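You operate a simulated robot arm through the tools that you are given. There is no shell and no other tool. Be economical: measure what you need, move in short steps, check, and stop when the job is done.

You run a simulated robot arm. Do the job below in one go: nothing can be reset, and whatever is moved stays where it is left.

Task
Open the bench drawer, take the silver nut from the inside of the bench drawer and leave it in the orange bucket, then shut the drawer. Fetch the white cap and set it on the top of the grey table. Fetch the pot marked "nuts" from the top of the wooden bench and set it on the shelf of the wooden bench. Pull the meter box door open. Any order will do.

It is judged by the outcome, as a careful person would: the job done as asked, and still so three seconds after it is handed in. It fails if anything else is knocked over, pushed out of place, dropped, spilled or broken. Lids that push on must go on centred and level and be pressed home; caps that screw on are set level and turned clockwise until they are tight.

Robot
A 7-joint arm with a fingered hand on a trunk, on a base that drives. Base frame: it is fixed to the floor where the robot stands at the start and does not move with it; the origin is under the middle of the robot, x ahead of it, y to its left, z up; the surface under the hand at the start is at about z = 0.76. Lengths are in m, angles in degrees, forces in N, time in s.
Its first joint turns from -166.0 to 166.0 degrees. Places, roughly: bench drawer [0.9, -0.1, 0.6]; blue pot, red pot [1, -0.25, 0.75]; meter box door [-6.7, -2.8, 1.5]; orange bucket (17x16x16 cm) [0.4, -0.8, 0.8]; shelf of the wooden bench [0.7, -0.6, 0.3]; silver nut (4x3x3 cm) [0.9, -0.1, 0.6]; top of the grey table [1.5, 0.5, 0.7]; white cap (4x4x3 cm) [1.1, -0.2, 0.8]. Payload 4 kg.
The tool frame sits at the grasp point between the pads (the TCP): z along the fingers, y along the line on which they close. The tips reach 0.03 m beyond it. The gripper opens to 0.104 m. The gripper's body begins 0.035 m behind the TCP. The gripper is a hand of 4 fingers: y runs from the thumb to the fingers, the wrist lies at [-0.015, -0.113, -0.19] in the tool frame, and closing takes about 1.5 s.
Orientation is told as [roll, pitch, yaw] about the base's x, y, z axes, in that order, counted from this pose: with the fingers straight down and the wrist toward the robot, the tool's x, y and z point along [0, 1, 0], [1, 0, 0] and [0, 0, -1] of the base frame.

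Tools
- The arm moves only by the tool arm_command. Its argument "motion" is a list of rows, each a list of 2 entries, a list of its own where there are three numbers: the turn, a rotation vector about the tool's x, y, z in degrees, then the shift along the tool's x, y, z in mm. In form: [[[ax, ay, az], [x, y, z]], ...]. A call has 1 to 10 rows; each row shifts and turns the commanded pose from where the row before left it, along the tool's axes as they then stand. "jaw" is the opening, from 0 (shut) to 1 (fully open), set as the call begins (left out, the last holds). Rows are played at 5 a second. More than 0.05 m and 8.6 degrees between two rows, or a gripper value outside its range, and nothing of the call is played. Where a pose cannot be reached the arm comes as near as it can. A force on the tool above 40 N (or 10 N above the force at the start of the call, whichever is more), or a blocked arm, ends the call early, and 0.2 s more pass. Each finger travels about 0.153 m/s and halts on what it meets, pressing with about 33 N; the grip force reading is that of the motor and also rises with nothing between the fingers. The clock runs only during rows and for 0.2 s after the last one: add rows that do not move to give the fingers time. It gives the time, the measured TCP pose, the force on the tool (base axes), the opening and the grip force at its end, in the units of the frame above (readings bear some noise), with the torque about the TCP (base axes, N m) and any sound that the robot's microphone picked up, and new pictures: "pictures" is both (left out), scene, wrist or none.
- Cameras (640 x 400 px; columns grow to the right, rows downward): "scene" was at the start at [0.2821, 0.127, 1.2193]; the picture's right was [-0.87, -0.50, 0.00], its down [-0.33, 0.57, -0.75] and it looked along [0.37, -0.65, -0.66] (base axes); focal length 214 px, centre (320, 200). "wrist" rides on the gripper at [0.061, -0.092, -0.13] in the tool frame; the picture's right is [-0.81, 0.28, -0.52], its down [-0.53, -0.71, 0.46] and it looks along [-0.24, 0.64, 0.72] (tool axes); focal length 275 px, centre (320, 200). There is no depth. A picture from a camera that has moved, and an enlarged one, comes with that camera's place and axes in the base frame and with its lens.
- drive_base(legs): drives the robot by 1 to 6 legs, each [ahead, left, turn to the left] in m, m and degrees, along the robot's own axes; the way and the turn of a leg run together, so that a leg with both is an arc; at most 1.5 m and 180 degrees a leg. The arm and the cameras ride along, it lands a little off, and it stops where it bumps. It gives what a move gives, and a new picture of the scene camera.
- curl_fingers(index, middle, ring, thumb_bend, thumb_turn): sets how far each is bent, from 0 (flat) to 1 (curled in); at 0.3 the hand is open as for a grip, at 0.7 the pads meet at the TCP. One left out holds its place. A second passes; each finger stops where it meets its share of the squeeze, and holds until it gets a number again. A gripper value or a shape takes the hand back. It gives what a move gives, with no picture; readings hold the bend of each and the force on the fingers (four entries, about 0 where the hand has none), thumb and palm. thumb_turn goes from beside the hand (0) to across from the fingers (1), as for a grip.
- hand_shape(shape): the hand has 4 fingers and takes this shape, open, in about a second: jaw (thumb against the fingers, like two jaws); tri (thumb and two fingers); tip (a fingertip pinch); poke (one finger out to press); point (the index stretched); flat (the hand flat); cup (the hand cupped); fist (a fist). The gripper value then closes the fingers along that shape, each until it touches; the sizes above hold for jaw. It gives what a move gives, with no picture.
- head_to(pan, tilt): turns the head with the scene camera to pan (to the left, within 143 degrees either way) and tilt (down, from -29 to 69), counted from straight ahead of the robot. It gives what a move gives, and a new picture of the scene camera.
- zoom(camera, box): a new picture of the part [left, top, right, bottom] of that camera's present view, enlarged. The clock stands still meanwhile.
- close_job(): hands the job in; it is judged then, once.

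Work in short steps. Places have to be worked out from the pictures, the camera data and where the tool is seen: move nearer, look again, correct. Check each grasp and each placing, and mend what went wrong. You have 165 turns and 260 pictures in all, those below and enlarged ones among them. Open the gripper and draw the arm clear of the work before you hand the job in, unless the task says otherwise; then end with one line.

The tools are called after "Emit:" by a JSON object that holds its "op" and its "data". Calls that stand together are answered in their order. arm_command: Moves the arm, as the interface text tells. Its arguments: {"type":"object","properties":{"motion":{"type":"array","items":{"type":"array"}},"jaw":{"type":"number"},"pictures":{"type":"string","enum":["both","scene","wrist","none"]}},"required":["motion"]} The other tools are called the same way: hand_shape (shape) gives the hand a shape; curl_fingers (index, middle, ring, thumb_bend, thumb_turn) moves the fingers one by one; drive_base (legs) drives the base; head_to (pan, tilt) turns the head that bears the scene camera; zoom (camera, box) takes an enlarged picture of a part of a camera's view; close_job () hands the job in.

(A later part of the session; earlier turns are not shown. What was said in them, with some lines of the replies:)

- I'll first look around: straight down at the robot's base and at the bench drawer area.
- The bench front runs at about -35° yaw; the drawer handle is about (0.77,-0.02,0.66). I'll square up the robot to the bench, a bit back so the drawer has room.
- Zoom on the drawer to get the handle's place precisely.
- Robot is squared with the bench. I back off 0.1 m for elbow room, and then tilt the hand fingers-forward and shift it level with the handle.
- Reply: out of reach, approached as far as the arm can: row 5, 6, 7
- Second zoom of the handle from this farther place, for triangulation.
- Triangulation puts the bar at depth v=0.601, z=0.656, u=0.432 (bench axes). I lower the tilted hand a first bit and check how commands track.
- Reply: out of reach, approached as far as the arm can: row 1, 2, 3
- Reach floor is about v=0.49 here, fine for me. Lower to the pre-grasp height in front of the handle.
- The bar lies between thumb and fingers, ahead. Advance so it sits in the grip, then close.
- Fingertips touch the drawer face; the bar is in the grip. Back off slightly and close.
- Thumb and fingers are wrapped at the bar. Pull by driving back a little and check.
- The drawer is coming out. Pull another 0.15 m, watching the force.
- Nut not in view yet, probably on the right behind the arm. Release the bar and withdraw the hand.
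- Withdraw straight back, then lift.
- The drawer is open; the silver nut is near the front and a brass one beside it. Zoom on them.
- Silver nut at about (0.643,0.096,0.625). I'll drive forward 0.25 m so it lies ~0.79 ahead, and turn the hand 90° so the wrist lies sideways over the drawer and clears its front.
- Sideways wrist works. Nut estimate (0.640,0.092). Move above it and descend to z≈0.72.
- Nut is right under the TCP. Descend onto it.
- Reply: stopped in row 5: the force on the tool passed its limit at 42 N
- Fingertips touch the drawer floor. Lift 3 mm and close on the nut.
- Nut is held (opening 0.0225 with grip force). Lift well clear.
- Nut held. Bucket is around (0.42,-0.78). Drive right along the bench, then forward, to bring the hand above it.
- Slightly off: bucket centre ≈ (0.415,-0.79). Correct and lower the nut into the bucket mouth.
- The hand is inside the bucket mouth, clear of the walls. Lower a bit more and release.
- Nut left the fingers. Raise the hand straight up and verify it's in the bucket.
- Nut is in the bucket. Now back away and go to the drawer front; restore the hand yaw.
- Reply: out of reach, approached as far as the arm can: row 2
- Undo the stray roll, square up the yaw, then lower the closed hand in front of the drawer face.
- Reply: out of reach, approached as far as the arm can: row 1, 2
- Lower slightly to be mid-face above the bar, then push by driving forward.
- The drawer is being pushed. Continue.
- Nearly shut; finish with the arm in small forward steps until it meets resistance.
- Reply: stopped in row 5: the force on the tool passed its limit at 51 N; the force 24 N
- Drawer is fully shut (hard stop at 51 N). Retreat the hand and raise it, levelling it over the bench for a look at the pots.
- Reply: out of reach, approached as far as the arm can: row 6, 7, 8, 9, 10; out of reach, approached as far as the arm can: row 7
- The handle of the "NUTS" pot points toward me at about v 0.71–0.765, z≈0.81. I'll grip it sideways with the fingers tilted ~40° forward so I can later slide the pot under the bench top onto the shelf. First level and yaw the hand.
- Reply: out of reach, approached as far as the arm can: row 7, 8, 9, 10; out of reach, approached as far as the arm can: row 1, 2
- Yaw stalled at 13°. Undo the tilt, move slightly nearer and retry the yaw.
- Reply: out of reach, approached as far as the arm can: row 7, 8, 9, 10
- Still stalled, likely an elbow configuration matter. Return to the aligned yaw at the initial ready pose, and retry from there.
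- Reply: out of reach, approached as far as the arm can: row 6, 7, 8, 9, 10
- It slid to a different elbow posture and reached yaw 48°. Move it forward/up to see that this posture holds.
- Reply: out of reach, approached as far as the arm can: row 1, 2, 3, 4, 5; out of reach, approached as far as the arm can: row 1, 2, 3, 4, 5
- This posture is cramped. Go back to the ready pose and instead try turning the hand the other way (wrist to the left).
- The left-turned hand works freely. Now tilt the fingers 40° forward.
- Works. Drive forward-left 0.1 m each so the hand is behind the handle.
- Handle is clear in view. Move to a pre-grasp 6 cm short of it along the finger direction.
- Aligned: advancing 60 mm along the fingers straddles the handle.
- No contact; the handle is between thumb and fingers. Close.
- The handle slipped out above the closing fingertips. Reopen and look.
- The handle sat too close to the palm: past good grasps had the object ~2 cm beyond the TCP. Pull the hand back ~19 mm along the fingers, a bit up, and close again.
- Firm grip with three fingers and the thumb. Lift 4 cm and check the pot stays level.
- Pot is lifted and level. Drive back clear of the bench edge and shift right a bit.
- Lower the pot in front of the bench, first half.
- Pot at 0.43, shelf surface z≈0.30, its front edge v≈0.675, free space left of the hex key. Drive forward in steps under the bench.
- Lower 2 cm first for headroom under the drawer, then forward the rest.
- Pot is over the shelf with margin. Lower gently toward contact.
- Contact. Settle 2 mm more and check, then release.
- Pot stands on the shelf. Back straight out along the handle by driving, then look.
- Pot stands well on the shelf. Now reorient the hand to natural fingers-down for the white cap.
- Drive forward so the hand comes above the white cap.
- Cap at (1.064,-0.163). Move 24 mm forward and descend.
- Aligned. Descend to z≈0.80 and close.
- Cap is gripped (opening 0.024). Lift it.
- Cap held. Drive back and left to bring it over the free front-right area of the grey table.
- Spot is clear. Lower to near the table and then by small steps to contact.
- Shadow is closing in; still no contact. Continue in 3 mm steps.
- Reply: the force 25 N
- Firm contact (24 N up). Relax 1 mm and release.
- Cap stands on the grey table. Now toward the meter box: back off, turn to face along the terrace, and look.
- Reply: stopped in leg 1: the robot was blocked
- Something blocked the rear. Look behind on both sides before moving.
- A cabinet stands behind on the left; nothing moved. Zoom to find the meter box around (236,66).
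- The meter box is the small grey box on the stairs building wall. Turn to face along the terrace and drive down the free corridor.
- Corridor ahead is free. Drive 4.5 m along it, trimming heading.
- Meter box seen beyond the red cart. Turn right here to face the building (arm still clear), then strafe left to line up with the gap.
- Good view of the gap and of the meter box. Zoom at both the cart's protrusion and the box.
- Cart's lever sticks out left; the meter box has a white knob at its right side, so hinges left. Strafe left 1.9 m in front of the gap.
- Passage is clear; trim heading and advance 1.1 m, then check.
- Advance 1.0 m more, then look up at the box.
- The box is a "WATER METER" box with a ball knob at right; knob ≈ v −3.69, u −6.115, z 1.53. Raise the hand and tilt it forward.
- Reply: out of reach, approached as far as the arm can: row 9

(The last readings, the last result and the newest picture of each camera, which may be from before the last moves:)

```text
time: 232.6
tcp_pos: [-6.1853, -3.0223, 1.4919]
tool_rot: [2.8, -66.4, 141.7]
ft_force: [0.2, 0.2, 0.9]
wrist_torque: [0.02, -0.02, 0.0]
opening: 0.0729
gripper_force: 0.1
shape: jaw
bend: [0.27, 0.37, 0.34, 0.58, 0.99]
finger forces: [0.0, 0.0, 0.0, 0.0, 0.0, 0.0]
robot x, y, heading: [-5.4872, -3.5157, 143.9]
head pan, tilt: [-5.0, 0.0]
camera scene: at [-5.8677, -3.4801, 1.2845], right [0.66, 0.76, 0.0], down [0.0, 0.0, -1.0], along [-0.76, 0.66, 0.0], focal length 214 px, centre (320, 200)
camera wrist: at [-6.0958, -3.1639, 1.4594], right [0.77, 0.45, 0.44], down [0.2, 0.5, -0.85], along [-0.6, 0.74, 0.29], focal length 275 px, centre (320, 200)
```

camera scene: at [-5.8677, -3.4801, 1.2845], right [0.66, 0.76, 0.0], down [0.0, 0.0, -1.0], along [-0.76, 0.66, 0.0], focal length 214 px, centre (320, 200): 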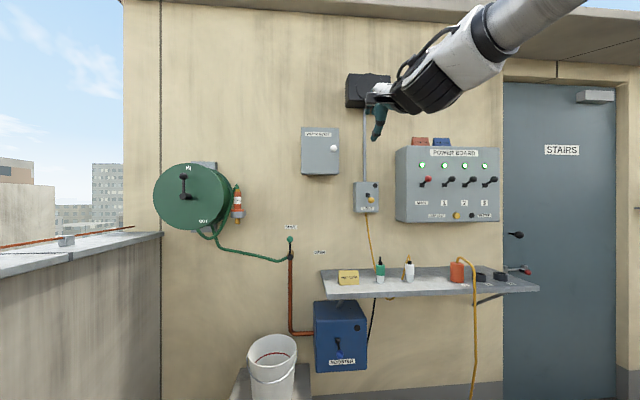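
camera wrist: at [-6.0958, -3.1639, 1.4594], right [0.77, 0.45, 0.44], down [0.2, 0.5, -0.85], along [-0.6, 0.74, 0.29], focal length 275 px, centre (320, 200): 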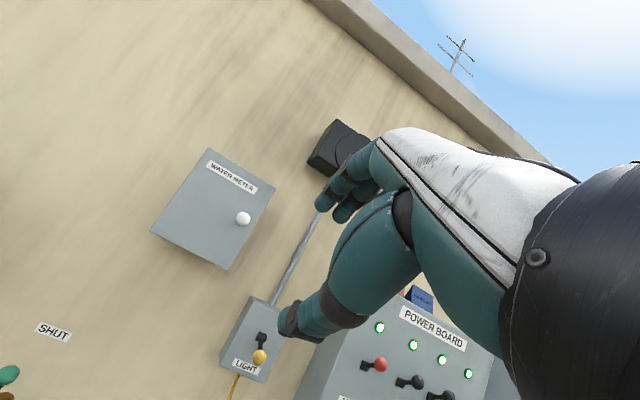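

Knob triangulated at v≈−3.66, u≈−6.122, z≈1.523. Drive forward 0.27 m and slightly left.

Emit:
{"op": "drive_base", "data": {"legs": [[0.27, 0.03, 0]]}}

Emit:
{"op": "arm_command", "data": {"motion": [[[0, 0, 0], [0, 0, 0]]], "pictures": "wrist"}}

```text
time: 234.5
tcp_pos: [-6.4227, -2.8849, 1.4911]
tool_rot: [2.9, -66.3, 141.5]
ft_force: [0.2, -0.8, -0.3]
wrist_torque: [0.01, 0.02, -0.03]
opening: 0.0727
gripper_force: 0.1
shape: jaw
bend: [0.27, 0.37, 0.34, 0.58, 0.99]
finger forces: [0.0, 0.0, 0.0, 0.0, 0.0, 0.1]
robot x, y, heading: [-5.7264, -3.3826, 144.0]
head pan, tilt: [-5.0, 0.0]
camera scene: at [-6.105, -3.3438, 1.2845], right [0.66, 0.75, 0.0], down [0.0, 0.0, -1.0], along [-0.75, 0.66, 0.0], focal length 214 px, centre (320, 200)
```

scene: 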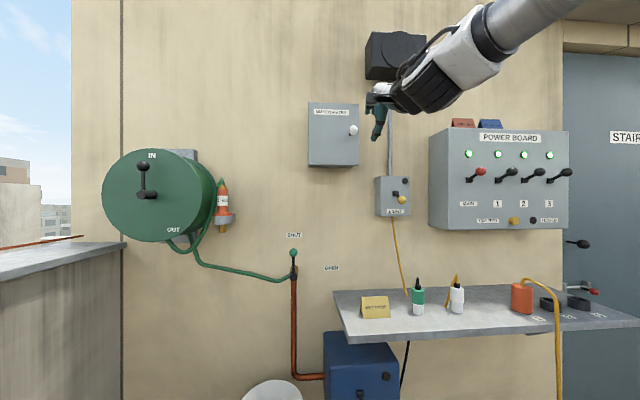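

```text
time: 234.9
tcp_pos: [-6.4229, -2.8853, 1.4915]
tool_rot: [2.8, -66.2, 141.6]
ft_force: [-1.0, 0.7, -0.6]
wrist_torque: [-0.02, 0.0, 0.0]
opening: 0.0727
gripper_force: 0.2
shape: jaw
bend: [0.27, 0.37, 0.34, 0.58, 0.99]
finger forces: [0.0, 0.1, 0.1, 0.0, 0.1, 0.1]
robot x, y, heading: [-5.7271, -3.382, 144.1]
head pan, tilt: [-5.0, 0.0]
camera wrist: at [-6.3324, -3.0269, 1.4596], right [0.77, 0.45, 0.44], down [0.2, 0.49, -0.85], along [-0.6, 0.74, 0.29], focal length 275 px, centre (320, 200)
```

wrist: 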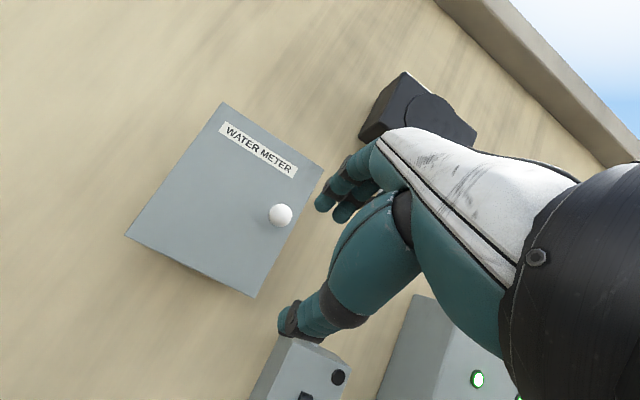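

Knob refined to v≈−3.675, z≈1.526. Raise the hand level with the knob, then creep forward 0.09 m.

Emit:
{"op": "arm_command", "data": {"motion": [[[0, 0, 0], [4, 20, -8.5]], [[0, 0, 0], [4, 20, -8.5]], [[0, 0, 0], [0, 0, 0]]], "pictures": "none"}}

Emit:
{"op": "drive_base", "data": {"legs": [[0.09, 0, 0]]}}

Emit:
{"op": "arm_command", "data": {"motion": [[[0, 0, 0], [0, 0, 0]]], "pictures": "wrist"}}

```text
time: 235.7
tcp_pos: [-6.4262, -2.8885, 1.5342]
tool_rot: [2.8, -66.3, 141.7]
ft_force: [-0.1, 0.9, -0.4]
wrist_torque: [-0.01, 0.02, -0.02]
opening: 0.0729
gripper_force: 0.1
shape: jaw
bend: [0.27, 0.37, 0.34, 0.58, 0.99]
finger forces: [0.0, 0.1, 0.0, 0.1, 0.0, 0.1]
robot x, y, heading: [-5.7281, -3.3837, 143.9]
head pan, tilt: [-5.0, 0.0]
```

```text
time: 236.8
tcp_pos: [-6.4997, -2.8342, 1.5341]
tool_rot: [2.9, -66.2, 141.5]
ft_force: [0.1, -0.1, 0.2]
wrist_torque: [0.0, -0.03, -0.03]
opening: 0.0729
gripper_force: 0.2
shape: jaw
bend: [0.27, 0.37, 0.34, 0.58, 0.99]
finger forces: [0.1, 0.1, 0.0, 0.0, 0.0, 0.0]
robot x, y, heading: [-5.795, -3.3308, 143.7]
head pan, tilt: [-5.0, 0.0]
camera scene: at [-6.1773, -3.2901, 1.2845], right [0.66, 0.75, 0.0], down [0.0, 0.0, -1.0], along [-0.75, 0.66, 0.0], focal length 214 px, centre (320, 200)
```

scene: 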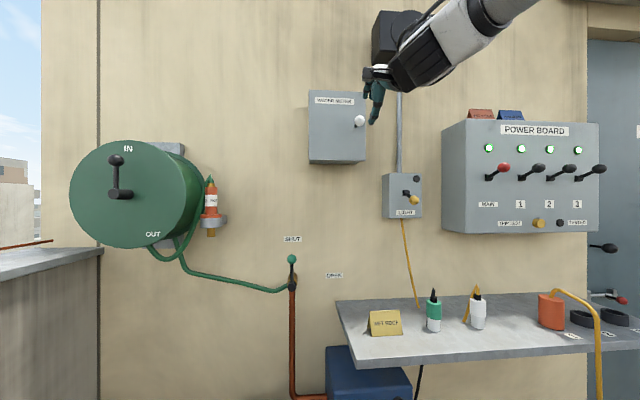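

```text
time: 237.2
tcp_pos: [-6.4993, -2.8341, 1.5338]
tool_rot: [2.9, -66.3, 141.6]
ft_force: [0.0, -1.0, -0.5]
wrist_torque: [0.0, -0.04, 0.03]
opening: 0.0728
gripper_force: 0.2
shape: jaw
bend: [0.27, 0.37, 0.34, 0.58, 0.99]
finger forces: [0.1, 0.0, 0.0, 0.1, 0.0, 0.1]
robot x, y, heading: [-5.7947, -3.3304, 143.5]
head pan, tilt: [-5.0, 0.0]
camera wrist: at [-6.4087, -2.9762, 1.5021], right [0.78, 0.45, 0.44], down [0.2, 0.49, -0.85], along [-0.6, 0.74, 0.29], focal length 275 px, centre (320, 200)
```

wrist: 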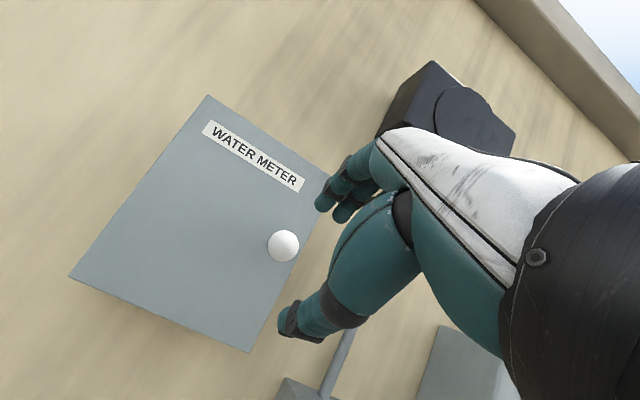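

Hand lined up. Advance the last 8 cm.

Emit:
{"op": "arm_command", "data": {"motion": [[[0, 0, 0], [1.5, 11, 25]], [[0, 0, 0], [1.5, 11, 25]], [[0, 0, 0], [1.5, 11, 25]], [[0, 0, 0], [0, 0, 0]]], "pictures": "both"}}

```text
time: 238.2
tcp_pos: [-6.568, -2.7882, 1.5362]
tool_rot: [2.7, -66.3, 141.5]
ft_force: [0.1, 0.6, -0.1]
wrist_torque: [0.02, -0.03, 0.0]
opening: 0.0727
gripper_force: 0.0
shape: jaw
bend: [0.27, 0.37, 0.34, 0.58, 0.99]
finger forces: [0.0, 0.0, 0.0, 0.1, 0.1, 0.0]
robot x, y, heading: [-5.798, -3.3272, 143.8]
head pan, tilt: [-5.0, 0.0]
camera scene: at [-6.1772, -3.2902, 1.2845], right [0.66, 0.75, 0.0], down [0.0, 0.0, -1.0], along [-0.75, 0.66, 0.0], focal length 214 px, centre (320, 200)
camera wrist: at [-6.4783, -2.9301, 1.5037], right [0.78, 0.45, 0.44], down [0.2, 0.49, -0.85], along [-0.6, 0.74, 0.29], focal length 275 px, centre (320, 200)
```

scene: 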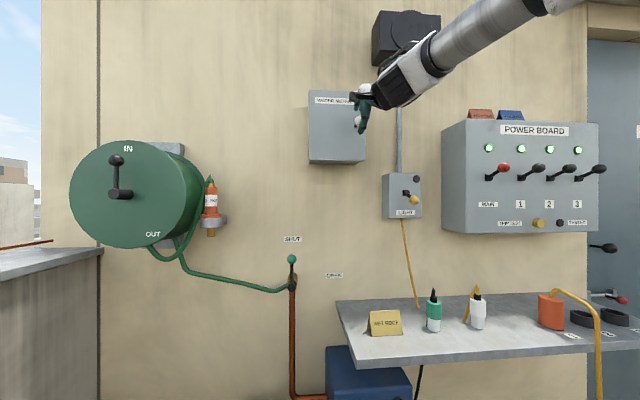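
wrist: 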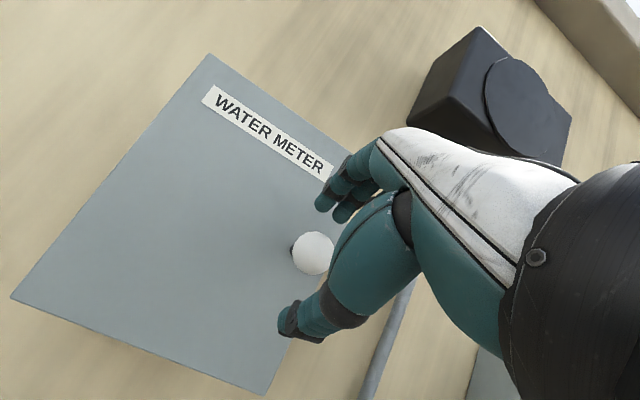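

Knob sits between the pads. Close on it.

Emit:
{"op": "arm_command", "data": {"motion": [[[0, 0, 0], [0, 0, 0]], [[0, 0, 0], [0, 0, 0]], [[0, 0, 0], [0, 0, 0]], [[0, 0, 0], [0, 0, 0]], [[0, 0, 0], [0, 0, 0]], [[0, 0, 0], [0, 0, 0]], [[0, 0, 0], [0, 0, 0]]], "jaw": 0, "pictures": "wrist"}}

```text
time: 239.8
tcp_pos: [-6.566, -2.79, 1.5371]
tool_rot: [2.8, -66.4, 141.5]
ft_force: [5.5, -12.5, 15.8]
wrist_torque: [0.39, 0.38, 0.15]
opening: 0.0087
gripper_force: 33.1
shape: jaw
bend: [0.75, 0.52, 0.59, 0.65, 1.0]
finger forces: [13.1, 17.8, 0.1, 0.1, 0.0, 0.1]
robot x, y, heading: [-5.7972, -3.3308, 143.8]
head pan, tilt: [-5.0, 0.0]
camera wrist: at [-6.4769, -2.9321, 1.5053], right [0.78, 0.45, 0.44], down [0.2, 0.5, -0.85], along [-0.6, 0.74, 0.3], focal length 275 px, centre (320, 200)
```

wrist: 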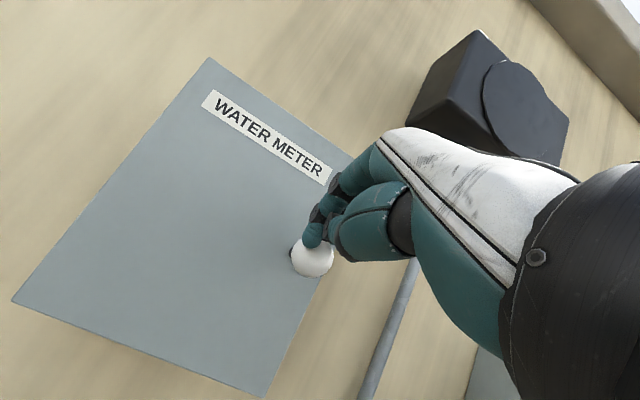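

The fingers closed a bit too high over the ball. Reopen, lower ~1.5 cm, and close again.

Emit:
{"op": "arm_command", "data": {"motion": [[[0, 0, 0], [0, 0, 0]], [[0, 0, 0], [0, 0, 0]], [[0, 0, 0], [0, 0, 0]], [[0, 0, 0], [0, 0, 0]], [[0, 0, 0], [0, -15, 5]], [[0, 0, 0], [0, 0, 0]]], "jaw": 0.7, "pictures": "wrist"}}

```text
time: 241.2
tcp_pos: [-6.5669, -2.7888, 1.5192]
tool_rot: [2.8, -66.3, 141.4]
ft_force: [0.5, -0.3, 0.5]
wrist_torque: [0.03, 0.0, -0.06]
opening: 0.0734
gripper_force: 0.1
shape: jaw
bend: [0.27, 0.36, 0.34, 0.58, 0.99]
finger forces: [0.1, 1.0, 0.0, 0.1, 0.1, 0.0]
robot x, y, heading: [-5.8007, -3.3307, 143.8]
head pan, tilt: [-5.0, 0.0]
camera wrist: at [-6.4771, -2.9307, 1.4876], right [0.78, 0.45, 0.44], down [0.2, 0.49, -0.85], along [-0.6, 0.74, 0.29], focal length 275 px, centre (320, 200)
```

wrist: 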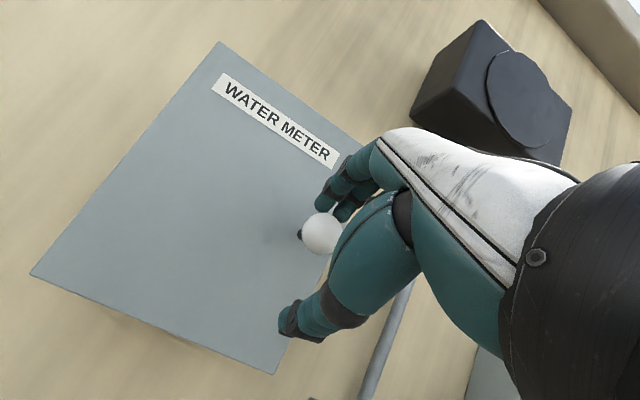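

Emit:
{"op": "arm_command", "data": {"motion": [[[0, 0, 0], [0, 0, 0]], [[0, 0, 0], [0, 0, 0]], [[0, 0, 0], [0, 0, 0]], [[0, 0, 0], [0, 0, 0]], [[0, 0, 0], [0, 0, 0]], [[0, 0, 0], [0, 0, 0]], [[0, 0, 0], [0, 0, 0]]], "jaw": 0, "pictures": "wrist"}}

```text
time: 242.8
tcp_pos: [-6.5656, -2.7925, 1.5215]
tool_rot: [2.6, -66.5, 141.5]
ft_force: [-0.5, -13.1, 23.8]
wrist_torque: [0.84, 0.76, 0.43]
opening: 0.0202
gripper_force: 33.0
shape: jaw
bend: [0.75, 0.39, 0.41, 0.6, 1.0]
finger forces: [19.5, 11.5, 0.0, 0.0, 0.0, 0.0]
robot x, y, heading: [-5.7977, -3.3306, 143.8]
head pan, tilt: [-5.0, 0.0]
camera wrist: at [-6.4762, -2.9333, 1.4895], right [0.78, 0.45, 0.44], down [0.2, 0.5, -0.85], along [-0.6, 0.74, 0.3], focal length 275 px, centre (320, 200)
```

wrist: 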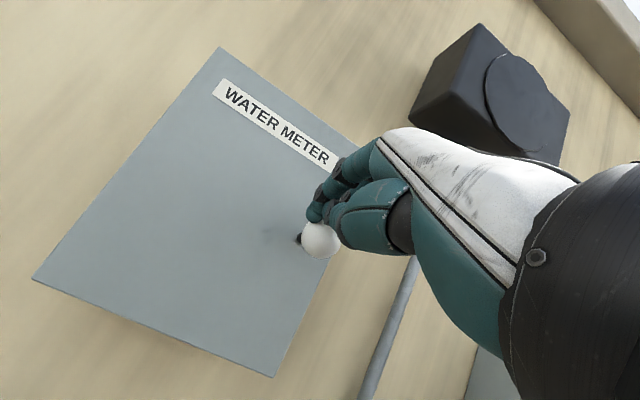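

The thumb passed to the right of the ball. Reopen, move the hand 14 mm left, and close again.

Emit:
{"op": "arm_command", "data": {"motion": [[[0, 0, 0], [0, 0, 0]], [[0, 0, 0], [0, 0, 0]], [[0, 0, 0], [0, 0, 0]], [[0, 0, 0], [0, 0, 0]], [[0, 0, 0], [14, 3, 0]], [[0, 0, 0], [0, 0, 0]]], "jaw": 0.7, "pictures": "wrist"}}

Emit:
{"op": "arm_command", "data": {"motion": [[[0, 0, 0], [0, 0, 0]], [[0, 0, 0], [0, 0, 0]], [[0, 0, 0], [0, 0, 0]], [[0, 0, 0], [0, 0, 0]], [[0, 0, 0], [0, 0, 0]], [[0, 0, 0], [0, 0, 0]], [[0, 0, 0], [0, 0, 0]]], "jaw": 0, "pictures": "wrist"}}

```text
time: 244.2
tcp_pos: [-6.5773, -2.8008, 1.5209]
tool_rot: [2.7, -66.2, 141.6]
ft_force: [0.1, 0.4, 0.2]
wrist_torque: [-0.02, 0.04, 0.03]
opening: 0.0727
gripper_force: 0.1
shape: jaw
bend: [0.27, 0.37, 0.34, 0.58, 0.99]
finger forces: [0.0, 0.0, 0.1, 0.1, 0.0, 0.0]
robot x, y, heading: [-5.7948, -3.3268, 143.9]
head pan, tilt: [-5.0, 0.0]
camera wrist: at [-6.4866, -2.9423, 1.4892], right [0.78, 0.45, 0.44], down [0.2, 0.49, -0.85], along [-0.6, 0.74, 0.29], focal length 275 px, centre (320, 200)
```

wrist: 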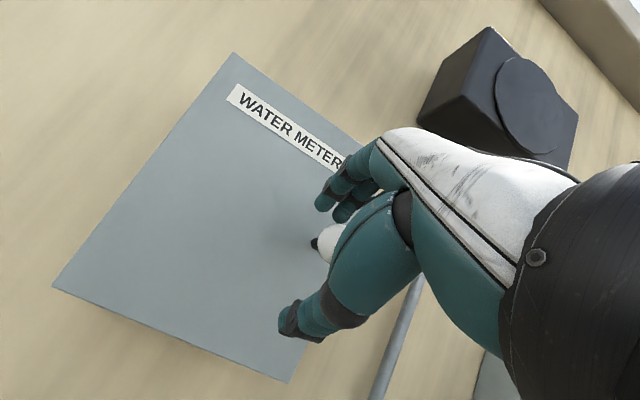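

```text
time: 245.8
tcp_pos: [-6.5753, -2.8014, 1.5222]
tool_rot: [2.6, -66.4, 141.6]
ft_force: [-0.1, -3.2, 10.8]
wrist_torque: [0.45, 0.2, 0.08]
opening: 0.0052
gripper_force: 33.1
shape: jaw
bend: [0.7, 0.4, 0.39, 0.53, 1.0]
finger forces: [0.2, 7.9, 4.5, 0.0, 7.1, 0.0]
robot x, y, heading: [-5.795, -3.3305, 143.5]
head pan, tilt: [-5.0, 0.0]
camera wrist: at [-6.486, -2.9433, 1.4903], right [0.78, 0.45, 0.44], down [0.2, 0.5, -0.85], along [-0.6, 0.74, 0.3], focal length 275 px, centre (320, 200)
```

wrist: 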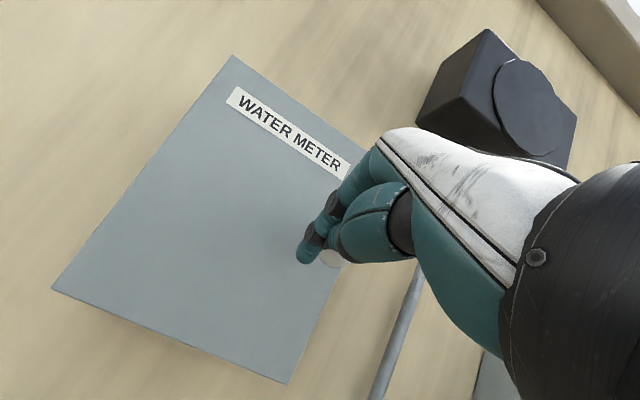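

Index is curled around the left of the ball, middle/ring on top, thumb touching. Try a gentle pull.

Emit:
{"op": "arm_command", "data": {"motion": [[[0, 0, 0], [0, -4, -9]], [[0, 0, 0], [0, -4, -9]], [[0, 0, 0], [0, -4, -9]], [[0, 0, 0], [0, 0, 0]]], "pictures": "wrist"}}

```text
time: 246.8
tcp_pos: [-6.553, -2.8185, 1.5198]
tool_rot: [2.8, -66.3, 141.4]
ft_force: [-0.5, -0.4, 0.2]
wrist_torque: [0.02, 0.0, 0.01]
opening: 0.0014
gripper_force: 32.9
shape: jaw
bend: [0.7, 0.46, 0.72, 0.56, 1.0]
finger forces: [0.1, 0.0, 0.0, 0.0, 0.1, 0.1]
robot x, y, heading: [-5.7965, -3.3307, 143.9]
head pan, tilt: [-5.0, 0.0]
camera wrist: at [-6.4629, -2.9613, 1.488], right [0.78, 0.45, 0.44], down [0.2, 0.49, -0.85], along [-0.6, 0.74, 0.29], focal length 275 px, centre (320, 200)
```

wrist: 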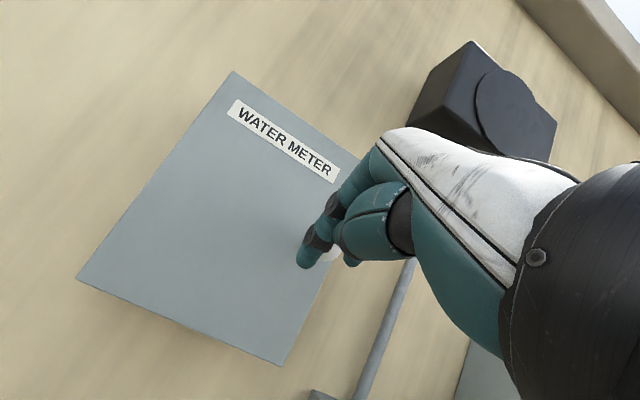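

It slipped: re-triangulating shows the ball 2 cm deeper (v≈−3.697, u≈−6.12, z≈1.527). Reopen, realign, and go deeper.

Emit:
{"op": "arm_command", "data": {"motion": [[[0, 0, 0], [0, 0, 0]], [[0, 0, 0], [0, 0, 0]], [[0, 0, 0], [0, 0, 0]], [[0, 0, 0], [0, 0, 0]], [[0, 0, 0], [0, -5, -11]], [[0, 0, 0], [-18, 14, -6]], [[0, 0, 0], [0, 0, 0]]], "jaw": 0.7, "pictures": "none"}}

Emit:
{"op": "arm_command", "data": {"motion": [[[0, 0, 0], [0, 9, 20]], [[0, 0, 0], [0, 9, 20]], [[0, 0, 0], [0, 8.5, 20]], [[0, 0, 0], [0, 0, 0]]], "pictures": "wrist"}}

```text
time: 248.4
tcp_pos: [-6.5308, -2.8101, 1.5358]
tool_rot: [2.7, -66.2, 141.5]
ft_force: [0.3, -0.1, 0.9]
wrist_torque: [-0.03, 0.05, -0.01]
opening: 0.0726
gripper_force: 0.0
shape: jaw
bend: [0.27, 0.37, 0.34, 0.58, 0.99]
finger forces: [0.0, 0.1, 0.1, 0.0, 0.0, 0.0]
robot x, y, heading: [-5.7973, -3.3294, 143.6]
head pan, tilt: [-5.0, 0.0]
```

```text
time: 249.4
tcp_pos: [-6.5818, -2.7689, 1.5357]
tool_rot: [2.8, -66.4, 141.5]
ft_force: [0.7, 0.2, 0.1]
wrist_torque: [-0.01, -0.02, -0.06]
opening: 0.0727
gripper_force: 0.0
shape: jaw
bend: [0.27, 0.37, 0.34, 0.58, 0.99]
finger forces: [0.0, 0.1, 0.0, 0.0, 0.0, 0.0]
robot x, y, heading: [-5.7949, -3.3322, 144.0]
head pan, tilt: [-5.0, 0.0]
camera wrist: at [-6.4922, -2.9118, 1.504], right [0.78, 0.45, 0.44], down [0.2, 0.49, -0.85], along [-0.6, 0.74, 0.29], focal length 275 px, centre (320, 200)
```

wrist: 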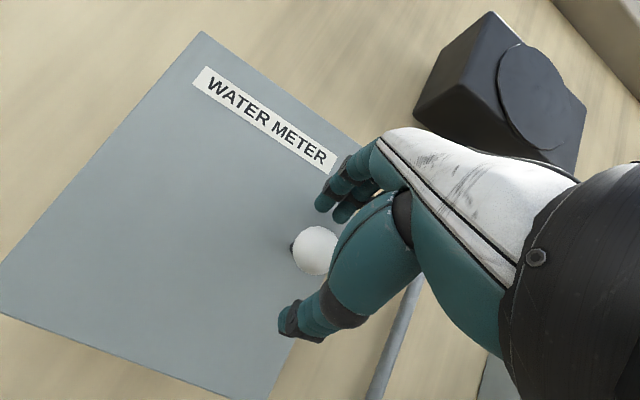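

Emit:
{"op": "arm_command", "data": {"motion": [[[0, 0, 0], [0, 0, 0]], [[0, 0, 0], [0, 0, 0]], [[0, 0, 0], [0, 0, 0]], [[0, 0, 0], [0, 0, 0]], [[0, 0, 0], [0, 0, 0]], [[0, 0, 0], [0, 0, 0]], [[0, 0, 0], [0, 0, 0]]], "jaw": 0, "pictures": "wrist"}}

```text
time: 251.0
tcp_pos: [-6.5834, -2.7693, 1.5349]
tool_rot: [2.7, -66.2, 141.6]
ft_force: [-0.8, 0.8, -8.0]
wrist_torque: [-0.1, -0.09, -0.01]
opening: 0.0231
gripper_force: 32.6
shape: jaw
bend: [0.74, 0.59, 0.62, 0.74, 1.0]
finger forces: [15.8, 7.7, 0.0, 0.0, 31.2, 0.0]
robot x, y, heading: [-5.7983, -3.333, 143.8]
head pan, tilt: [-5.0, 0.0]
camera wrist: at [-6.4927, -2.9116, 1.5033], right [0.77, 0.45, 0.44], down [0.2, 0.49, -0.85], along [-0.6, 0.74, 0.29], focal length 275 px, centre (320, 200)
```

wrist: 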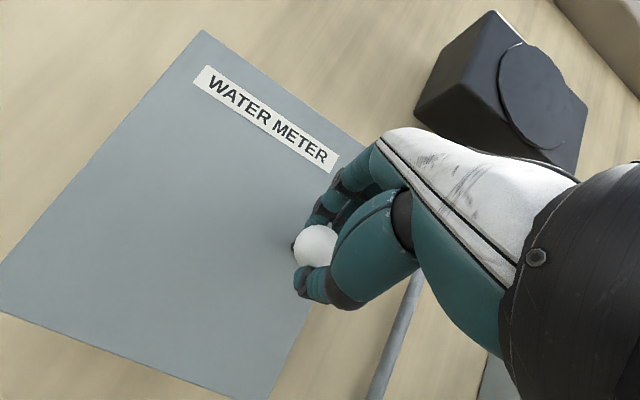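

Solid grip on the ball. Pull along the hinge arc (radius ≈0.155 m, hinge at left), first 20°.

Emit:
{"op": "arm_command", "data": {"motion": [[[0, 0, 0], [4.3, -5.2, -11.9]], [[0, 0, 0], [5.2, -5, -11.5]], [[0, 0, 0], [6.3, -4.8, -11]], [[0, 0, 0], [7.3, -4.6, -10.4]], [[0, 0, 0], [0, 0, 0]]], "pictures": "both"}}

```text
time: 252.2
tcp_pos: [-6.5572, -2.8184, 1.5343]
tool_rot: [2.7, -66.2, 141.4]
ft_force: [4.0, 2.9, -11.2]
wrist_torque: [-0.2, -0.21, -0.34]
opening: 0.0232
gripper_force: 33.3
shape: jaw
bend: [0.74, 0.6, 0.62, 0.74, 1.0]
finger forces: [16.7, 8.9, 0.1, 0.0, 33.5, 0.0]
robot x, y, heading: [-5.797, -3.3335, 143.8]
head pan, tilt: [-5.0, 0.0]
camera scene: at [-6.1774, -3.2897, 1.2844], right [0.66, 0.75, 0.0], down [0.0, 0.0, -1.0], along [-0.75, 0.66, 0.0], focal length 214 px, centre (320, 200)
camera wrist: at [-6.4678, -2.9605, 1.504], right [0.78, 0.45, 0.44], down [0.2, 0.49, -0.85], along [-0.6, 0.74, 0.29], focal length 275 px, centre (320, 200)
```

scene: 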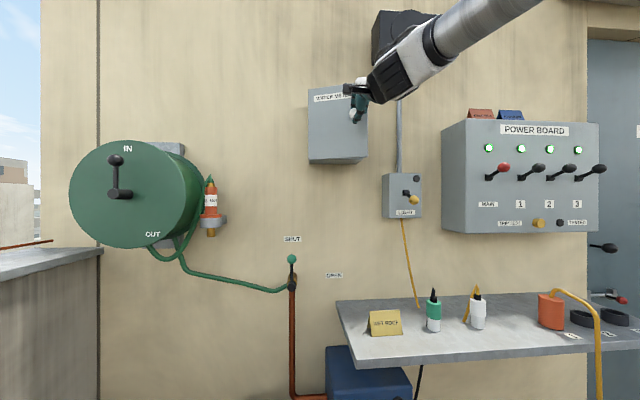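
wrist: 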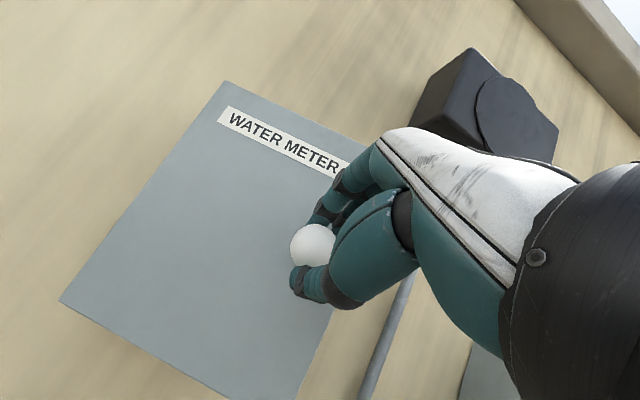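

Door is swinging. Continue to ~40°, turning the hand slightly with it.

Emit:
{"op": "arm_command", "data": {"motion": [[[0, -3.66, 1.6], [8.3, -4.2, -9.7]], [[0, -3.66, 1.6], [9.1, -4, -9.2]], [[0, -3.66, 1.6], [10, -3.6, -8.3]], [[0, -3.66, 1.6], [10.7, -3.3, -7.6]], [[0, 0, 0], [0, 0, 0]]], "pictures": "both"}}

```text
time: 253.4
tcp_pos: [-6.555, -2.8729, 1.5376]
tool_rot: [2.6, -65.9, 125.7]
ft_force: [11.2, 1.9, -18.2]
wrist_torque: [-0.35, -0.31, -0.4]
opening: 0.0226
gripper_force: 32.9
shape: jaw
bend: [0.74, 0.62, 0.62, 0.74, 1.0]
finger forces: [14.4, 9.4, 0.0, 0.0, 35.7, 0.0]
robot x, y, heading: [-5.7997, -3.3305, 144.1]
head pan, tilt: [-5.0, 0.0]
camera scene: at [-6.1772, -3.2897, 1.2845], right [0.66, 0.75, 0.0], down [0.0, 0.0, -1.0], along [-0.75, 0.66, 0.0], focal length 214 px, centre (320, 200)
camera wrist: at [-6.5079, -3.0338, 1.5068], right [0.87, 0.22, 0.45], down [0.33, 0.42, -0.85], along [-0.37, 0.88, 0.29], focal length 275 px, centre (320, 200)
```

scene: 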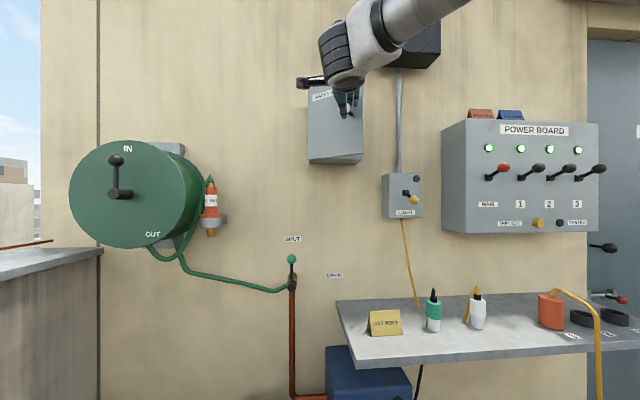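
wrist: 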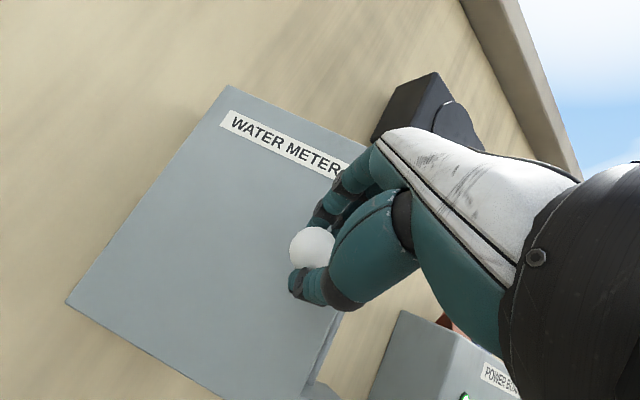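

Opening nicely (~40°). Continue the arc to ~60°.

Emit:
{"op": "arm_command", "data": {"motion": [[[0, -3.66, 1.6], [8.6, -4.2, -9.5]], [[0, -3.66, 1.6], [8.8, -4.1, -9.4]], [[0, -3.66, 1.6], [8.9, -4.1, -9.3]], [[0, -3.66, 1.6], [9.2, -4, -9.1]], [[0, 0, 0], [0, 0, 0]]], "pictures": "both"}}

```text
time: 254.6
tcp_pos: [-6.5659, -2.925, 1.5378]
tool_rot: [2.0, -65.6, 110.2]
ft_force: [-9.2, 4.6, -12.3]
wrist_torque: [-0.17, -0.1, -0.11]
opening: 0.0224
gripper_force: 32.7
shape: jaw
bend: [0.73, 0.62, 0.62, 0.74, 0.99]
finger forces: [18.4, 4.4, 0.0, 0.0, 31.0, 0.0]
robot x, y, heading: [-5.7998, -3.3307, 144.0]
head pan, tilt: [-5.0, 0.0]
camera scene: at [-6.1785, -3.2896, 1.2841], right [0.66, 0.75, 0.0], down [0.0, 0.0, -1.0], along [-0.75, 0.66, 0.0], focal length 214 px, centre (320, 200)
camera wrist: at [-6.5647, -3.0939, 1.5069], right [0.89, -0.03, 0.45], down [0.44, 0.31, -0.85], along [-0.12, 0.95, 0.28], focal length 275 px, centre (320, 200)
```

scene: 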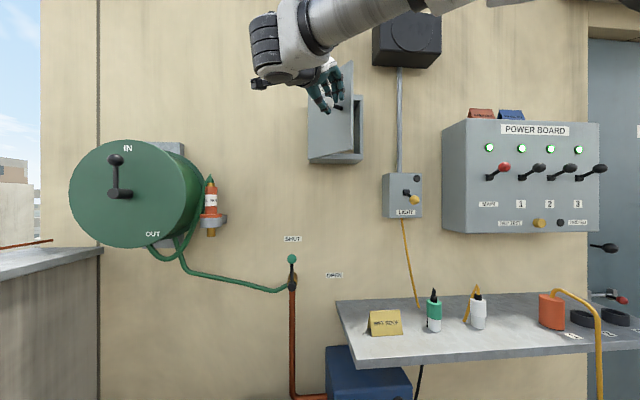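
wrist: 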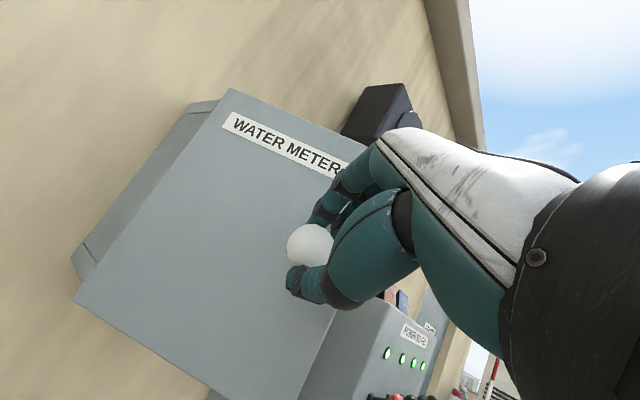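

Great. Continue to ~85°.

Emit:
{"op": "arm_command", "data": {"motion": [[[0, -3.66, 1.6], [9.3, -3.9, -9]], [[0, -3.66, 1.6], [9.5, -3.9, -8.9]], [[0, -3.66, 1.6], [9.6, -3.8, -8.7]], [[0, -3.66, 1.6], [9.8, -3.7, -8.5]], [[0, -3.66, 1.6], [10, -3.6, -8.3]], [[0, 0, 0], [0, 0, 0]]], "pictures": "both"}}

```text
time: 256.0
tcp_pos: [-6.6017, -2.9832, 1.5383]
tool_rot: [1.0, -65.4, 91.1]
ft_force: [-13.0, 13.3, -24.5]
wrist_torque: [-0.28, -0.04, 0.03]
opening: 0.0209
gripper_force: 32.9
shape: jaw
bend: [0.73, 0.73, 0.62, 0.74, 0.98]
finger forces: [15.7, 2.7, 0.1, 0.1, 33.9, 0.0]
robot x, y, heading: [-5.7969, -3.3306, 143.9]
head pan, tilt: [-5.0, 0.0]
camera scene: at [-6.1789, -3.2891, 1.2839], right [0.66, 0.75, 0.0], down [0.0, 0.0, -1.0], along [-0.75, 0.66, 0.0], focal length 214 px, centre (320, 200)
camera wrist: at [-6.6578, -3.1416, 1.508], right [0.83, -0.33, 0.46], down [0.52, 0.14, -0.84], along [0.21, 0.94, 0.28], focal length 275 px, centre (320, 200)
```

scene: 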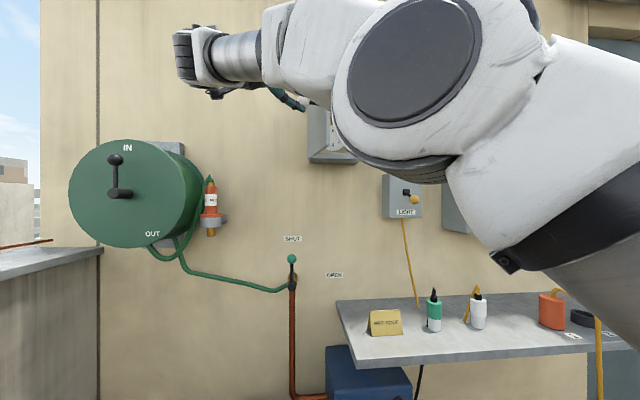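
wrist: 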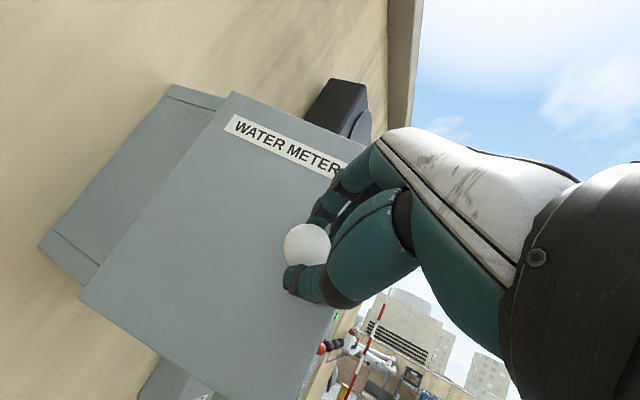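

Door is at ~80–85°. Release the ball and withdraw along the finger direction.

Emit:
{"op": "arm_command", "data": {"motion": [[[0, 0, 0], [0, 0, 0]], [[0, 0, 0], [0, 0, 0]], [[0, 0, 0], [0, 0, 0]], [[0, 0, 0], [0, 0, 0]], [[0, 0, 0], [0, 0, 0]]], "jaw": 0.7, "pictures": "none"}}

Emit:
{"op": "arm_command", "data": {"motion": [[[0, 0, 0], [0, 0, -30]], [[0, 0, 0], [0, 0, -30]], [[0, 0, 0], [0, 0, -30]], [[0, 0, 0], [0, 0, 0]]], "pictures": "both"}}

```text
time: 257.2
tcp_pos: [-6.5996, -2.9849, 1.5409]
tool_rot: [1.5, -65.6, 90.6]
ft_force: [-0.5, 0.4, -0.2]
wrist_torque: [0.01, 0.03, -0.02]
opening: 0.0725
gripper_force: 0.1
shape: jaw
bend: [0.27, 0.37, 0.34, 0.58, 0.99]
finger forces: [0.0, 0.0, 0.1, 0.1, 0.0, 0.0]
robot x, y, heading: [-5.8013, -3.3305, 143.9]
head pan, tilt: [-5.0, 0.0]
```

```text
time: 258.2
tcp_pos: [-6.5768, -3.0604, 1.5661]
tool_rot: [1.4, -65.5, 90.8]
ft_force: [-0.5, 0.0, 0.1]
wrist_torque: [0.01, 0.0, -0.01]
opening: 0.0724
gripper_force: 0.0
shape: jaw
bend: [0.27, 0.37, 0.34, 0.58, 0.99]
finger forces: [0.0, 0.0, 0.1, 0.0, 0.0, 0.0]
out of reach, approached as far as the arm can: row 2, 3
robot x, y, heading: [-5.7955, -3.3267, 143.9]
head pan, tilt: [-5.0, 0.0]
camera scene: at [-6.1774, -3.2902, 1.2845], right [0.66, 0.75, 0.0], down [0.0, 0.0, -1.0], along [-0.75, 0.66, 0.0], focal length 214 px, centre (320, 200)
camera wrist: at [-6.6327, -3.2187, 1.5357], right [0.83, -0.33, 0.46], down [0.52, 0.14, -0.84], along [0.21, 0.94, 0.28], focal length 275 px, centre (320, 200)
```

scene: 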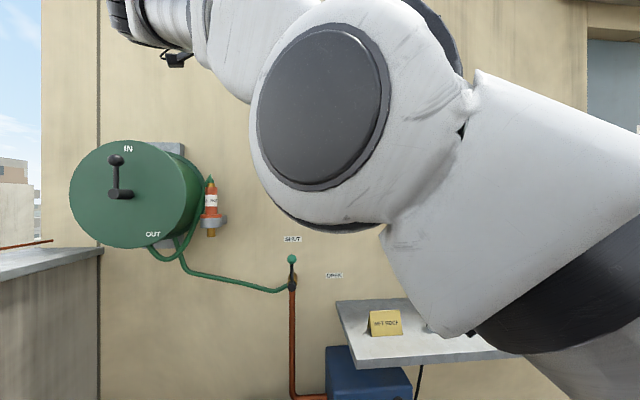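
wrist: 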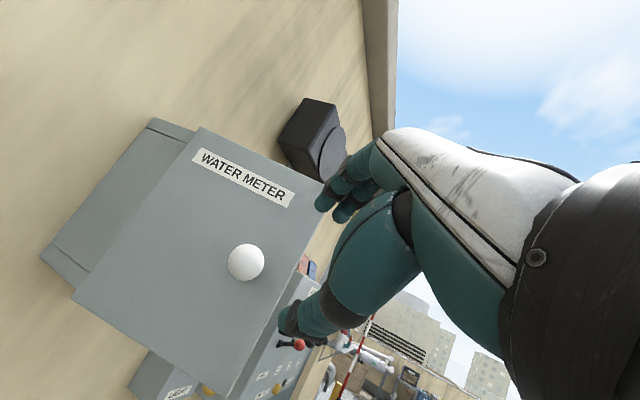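

Released; door stays open. Back the robot away and check the door.

Emit:
{"op": "drive_base", "data": {"legs": [[-0.4, 0, 0]]}}

Emit:
{"op": "arm_command", "data": {"motion": [[[0, 3.66, -1.6], [0, 0, 0]], [[0, 3.66, -1.6], [0, 0, 0]], [[0, 3.66, -1.6], [0, 0, 0]], [[0, 3.66, -1.6], [0, 0, 0]], [[0, 3.66, -1.6], [0, 0, 0]], [[0, 3.66, -1.6], [0, 0, 0]], [[0, 3.66, -1.6], [0, 0, 0]], [[0, 3.66, -1.6], [0, 0, 0]], [[0, 3.66, -1.6], [0, 0, 0]], [[0, 3.66, -1.6], [0, 0, 0]]], "pictures": "both"}}

```text
time: 260.7
tcp_pos: [-6.2574, -3.2889, 1.5654]
tool_rot: [1.3, -65.5, 90.2]
ft_force: [-0.8, 0.3, 0.2]
wrist_torque: [-0.03, -0.02, 0.05]
opening: 0.0723
gripper_force: 0.0
shape: jaw
bend: [0.27, 0.37, 0.34, 0.58, 0.99]
finger forces: [0.0, 0.1, 0.0, 0.0, 0.0, 0.0]
robot x, y, heading: [-5.4797, -3.5647, 143.5]
head pan, tilt: [-5.0, 0.0]
camera scene: at [-5.8584, -3.5224, 1.2845], right [0.67, 0.75, 0.0], down [0.0, 0.0, -1.0], along [-0.75, 0.67, 0.0], focal length 214 px, centre (320, 200)
```

scene: 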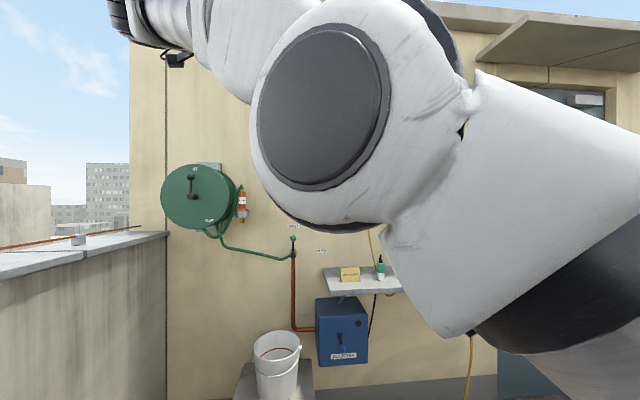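

```text
time: 262.9
tcp_pos: [-6.2566, -3.2897, 1.5661]
tool_rot: [2.5, -66.0, 129.4]
ft_force: [0.0, -0.5, -0.2]
wrist_torque: [-0.02, 0.0, -0.03]
opening: 0.0724
gripper_force: 0.1
shape: jaw
bend: [0.27, 0.37, 0.34, 0.58, 0.99]
finger forces: [0.1, 0.0, 0.0, 0.1, 0.0, 0.0]
robot x, y, heading: [-5.4819, -3.5666, 143.2]
head pan, tilt: [-5.0, 0.0]
camera scene: at [-5.8586, -3.5225, 1.2844], right [0.67, 0.75, 0.0], down [0.0, 0.0, -1.0], along [-0.75, 0.67, 0.0], focal length 214 px, centre (320, 200)
camera wrist: at [-6.1985, -3.4471, 1.5347], right [0.85, 0.27, 0.45], down [0.3, 0.44, -0.85], along [-0.43, 0.86, 0.29], focal length 275 px, centre (320, 200)
```

scene: 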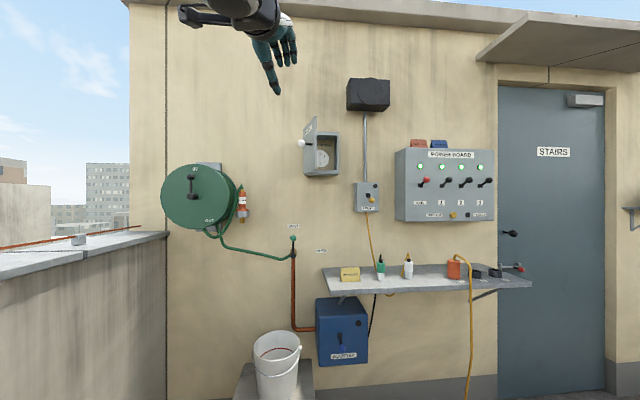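
wrist: 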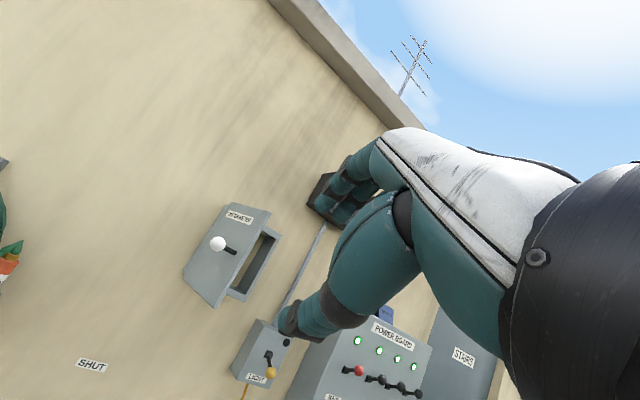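

The meter box door is wide open and staying there, and the arm is clear with the gripper open. The nut is in the bucket, the drawer is shut, the cap is on the grey table and the pot is on the shelf. I'm handing in.

Emit:
{"op": "close_job", "data": {}}

```text
The job is handed in.
```

The job is handed in: the silver nut is in the orange bucket, the drawer is shut, the white cap is on the grey table, the "nuts" pot is on the bench shelf and the meter box door is open to about 80°. While reversing, the base bumped a cabinet behind the grey table and stopped. I saw nothing moved there.
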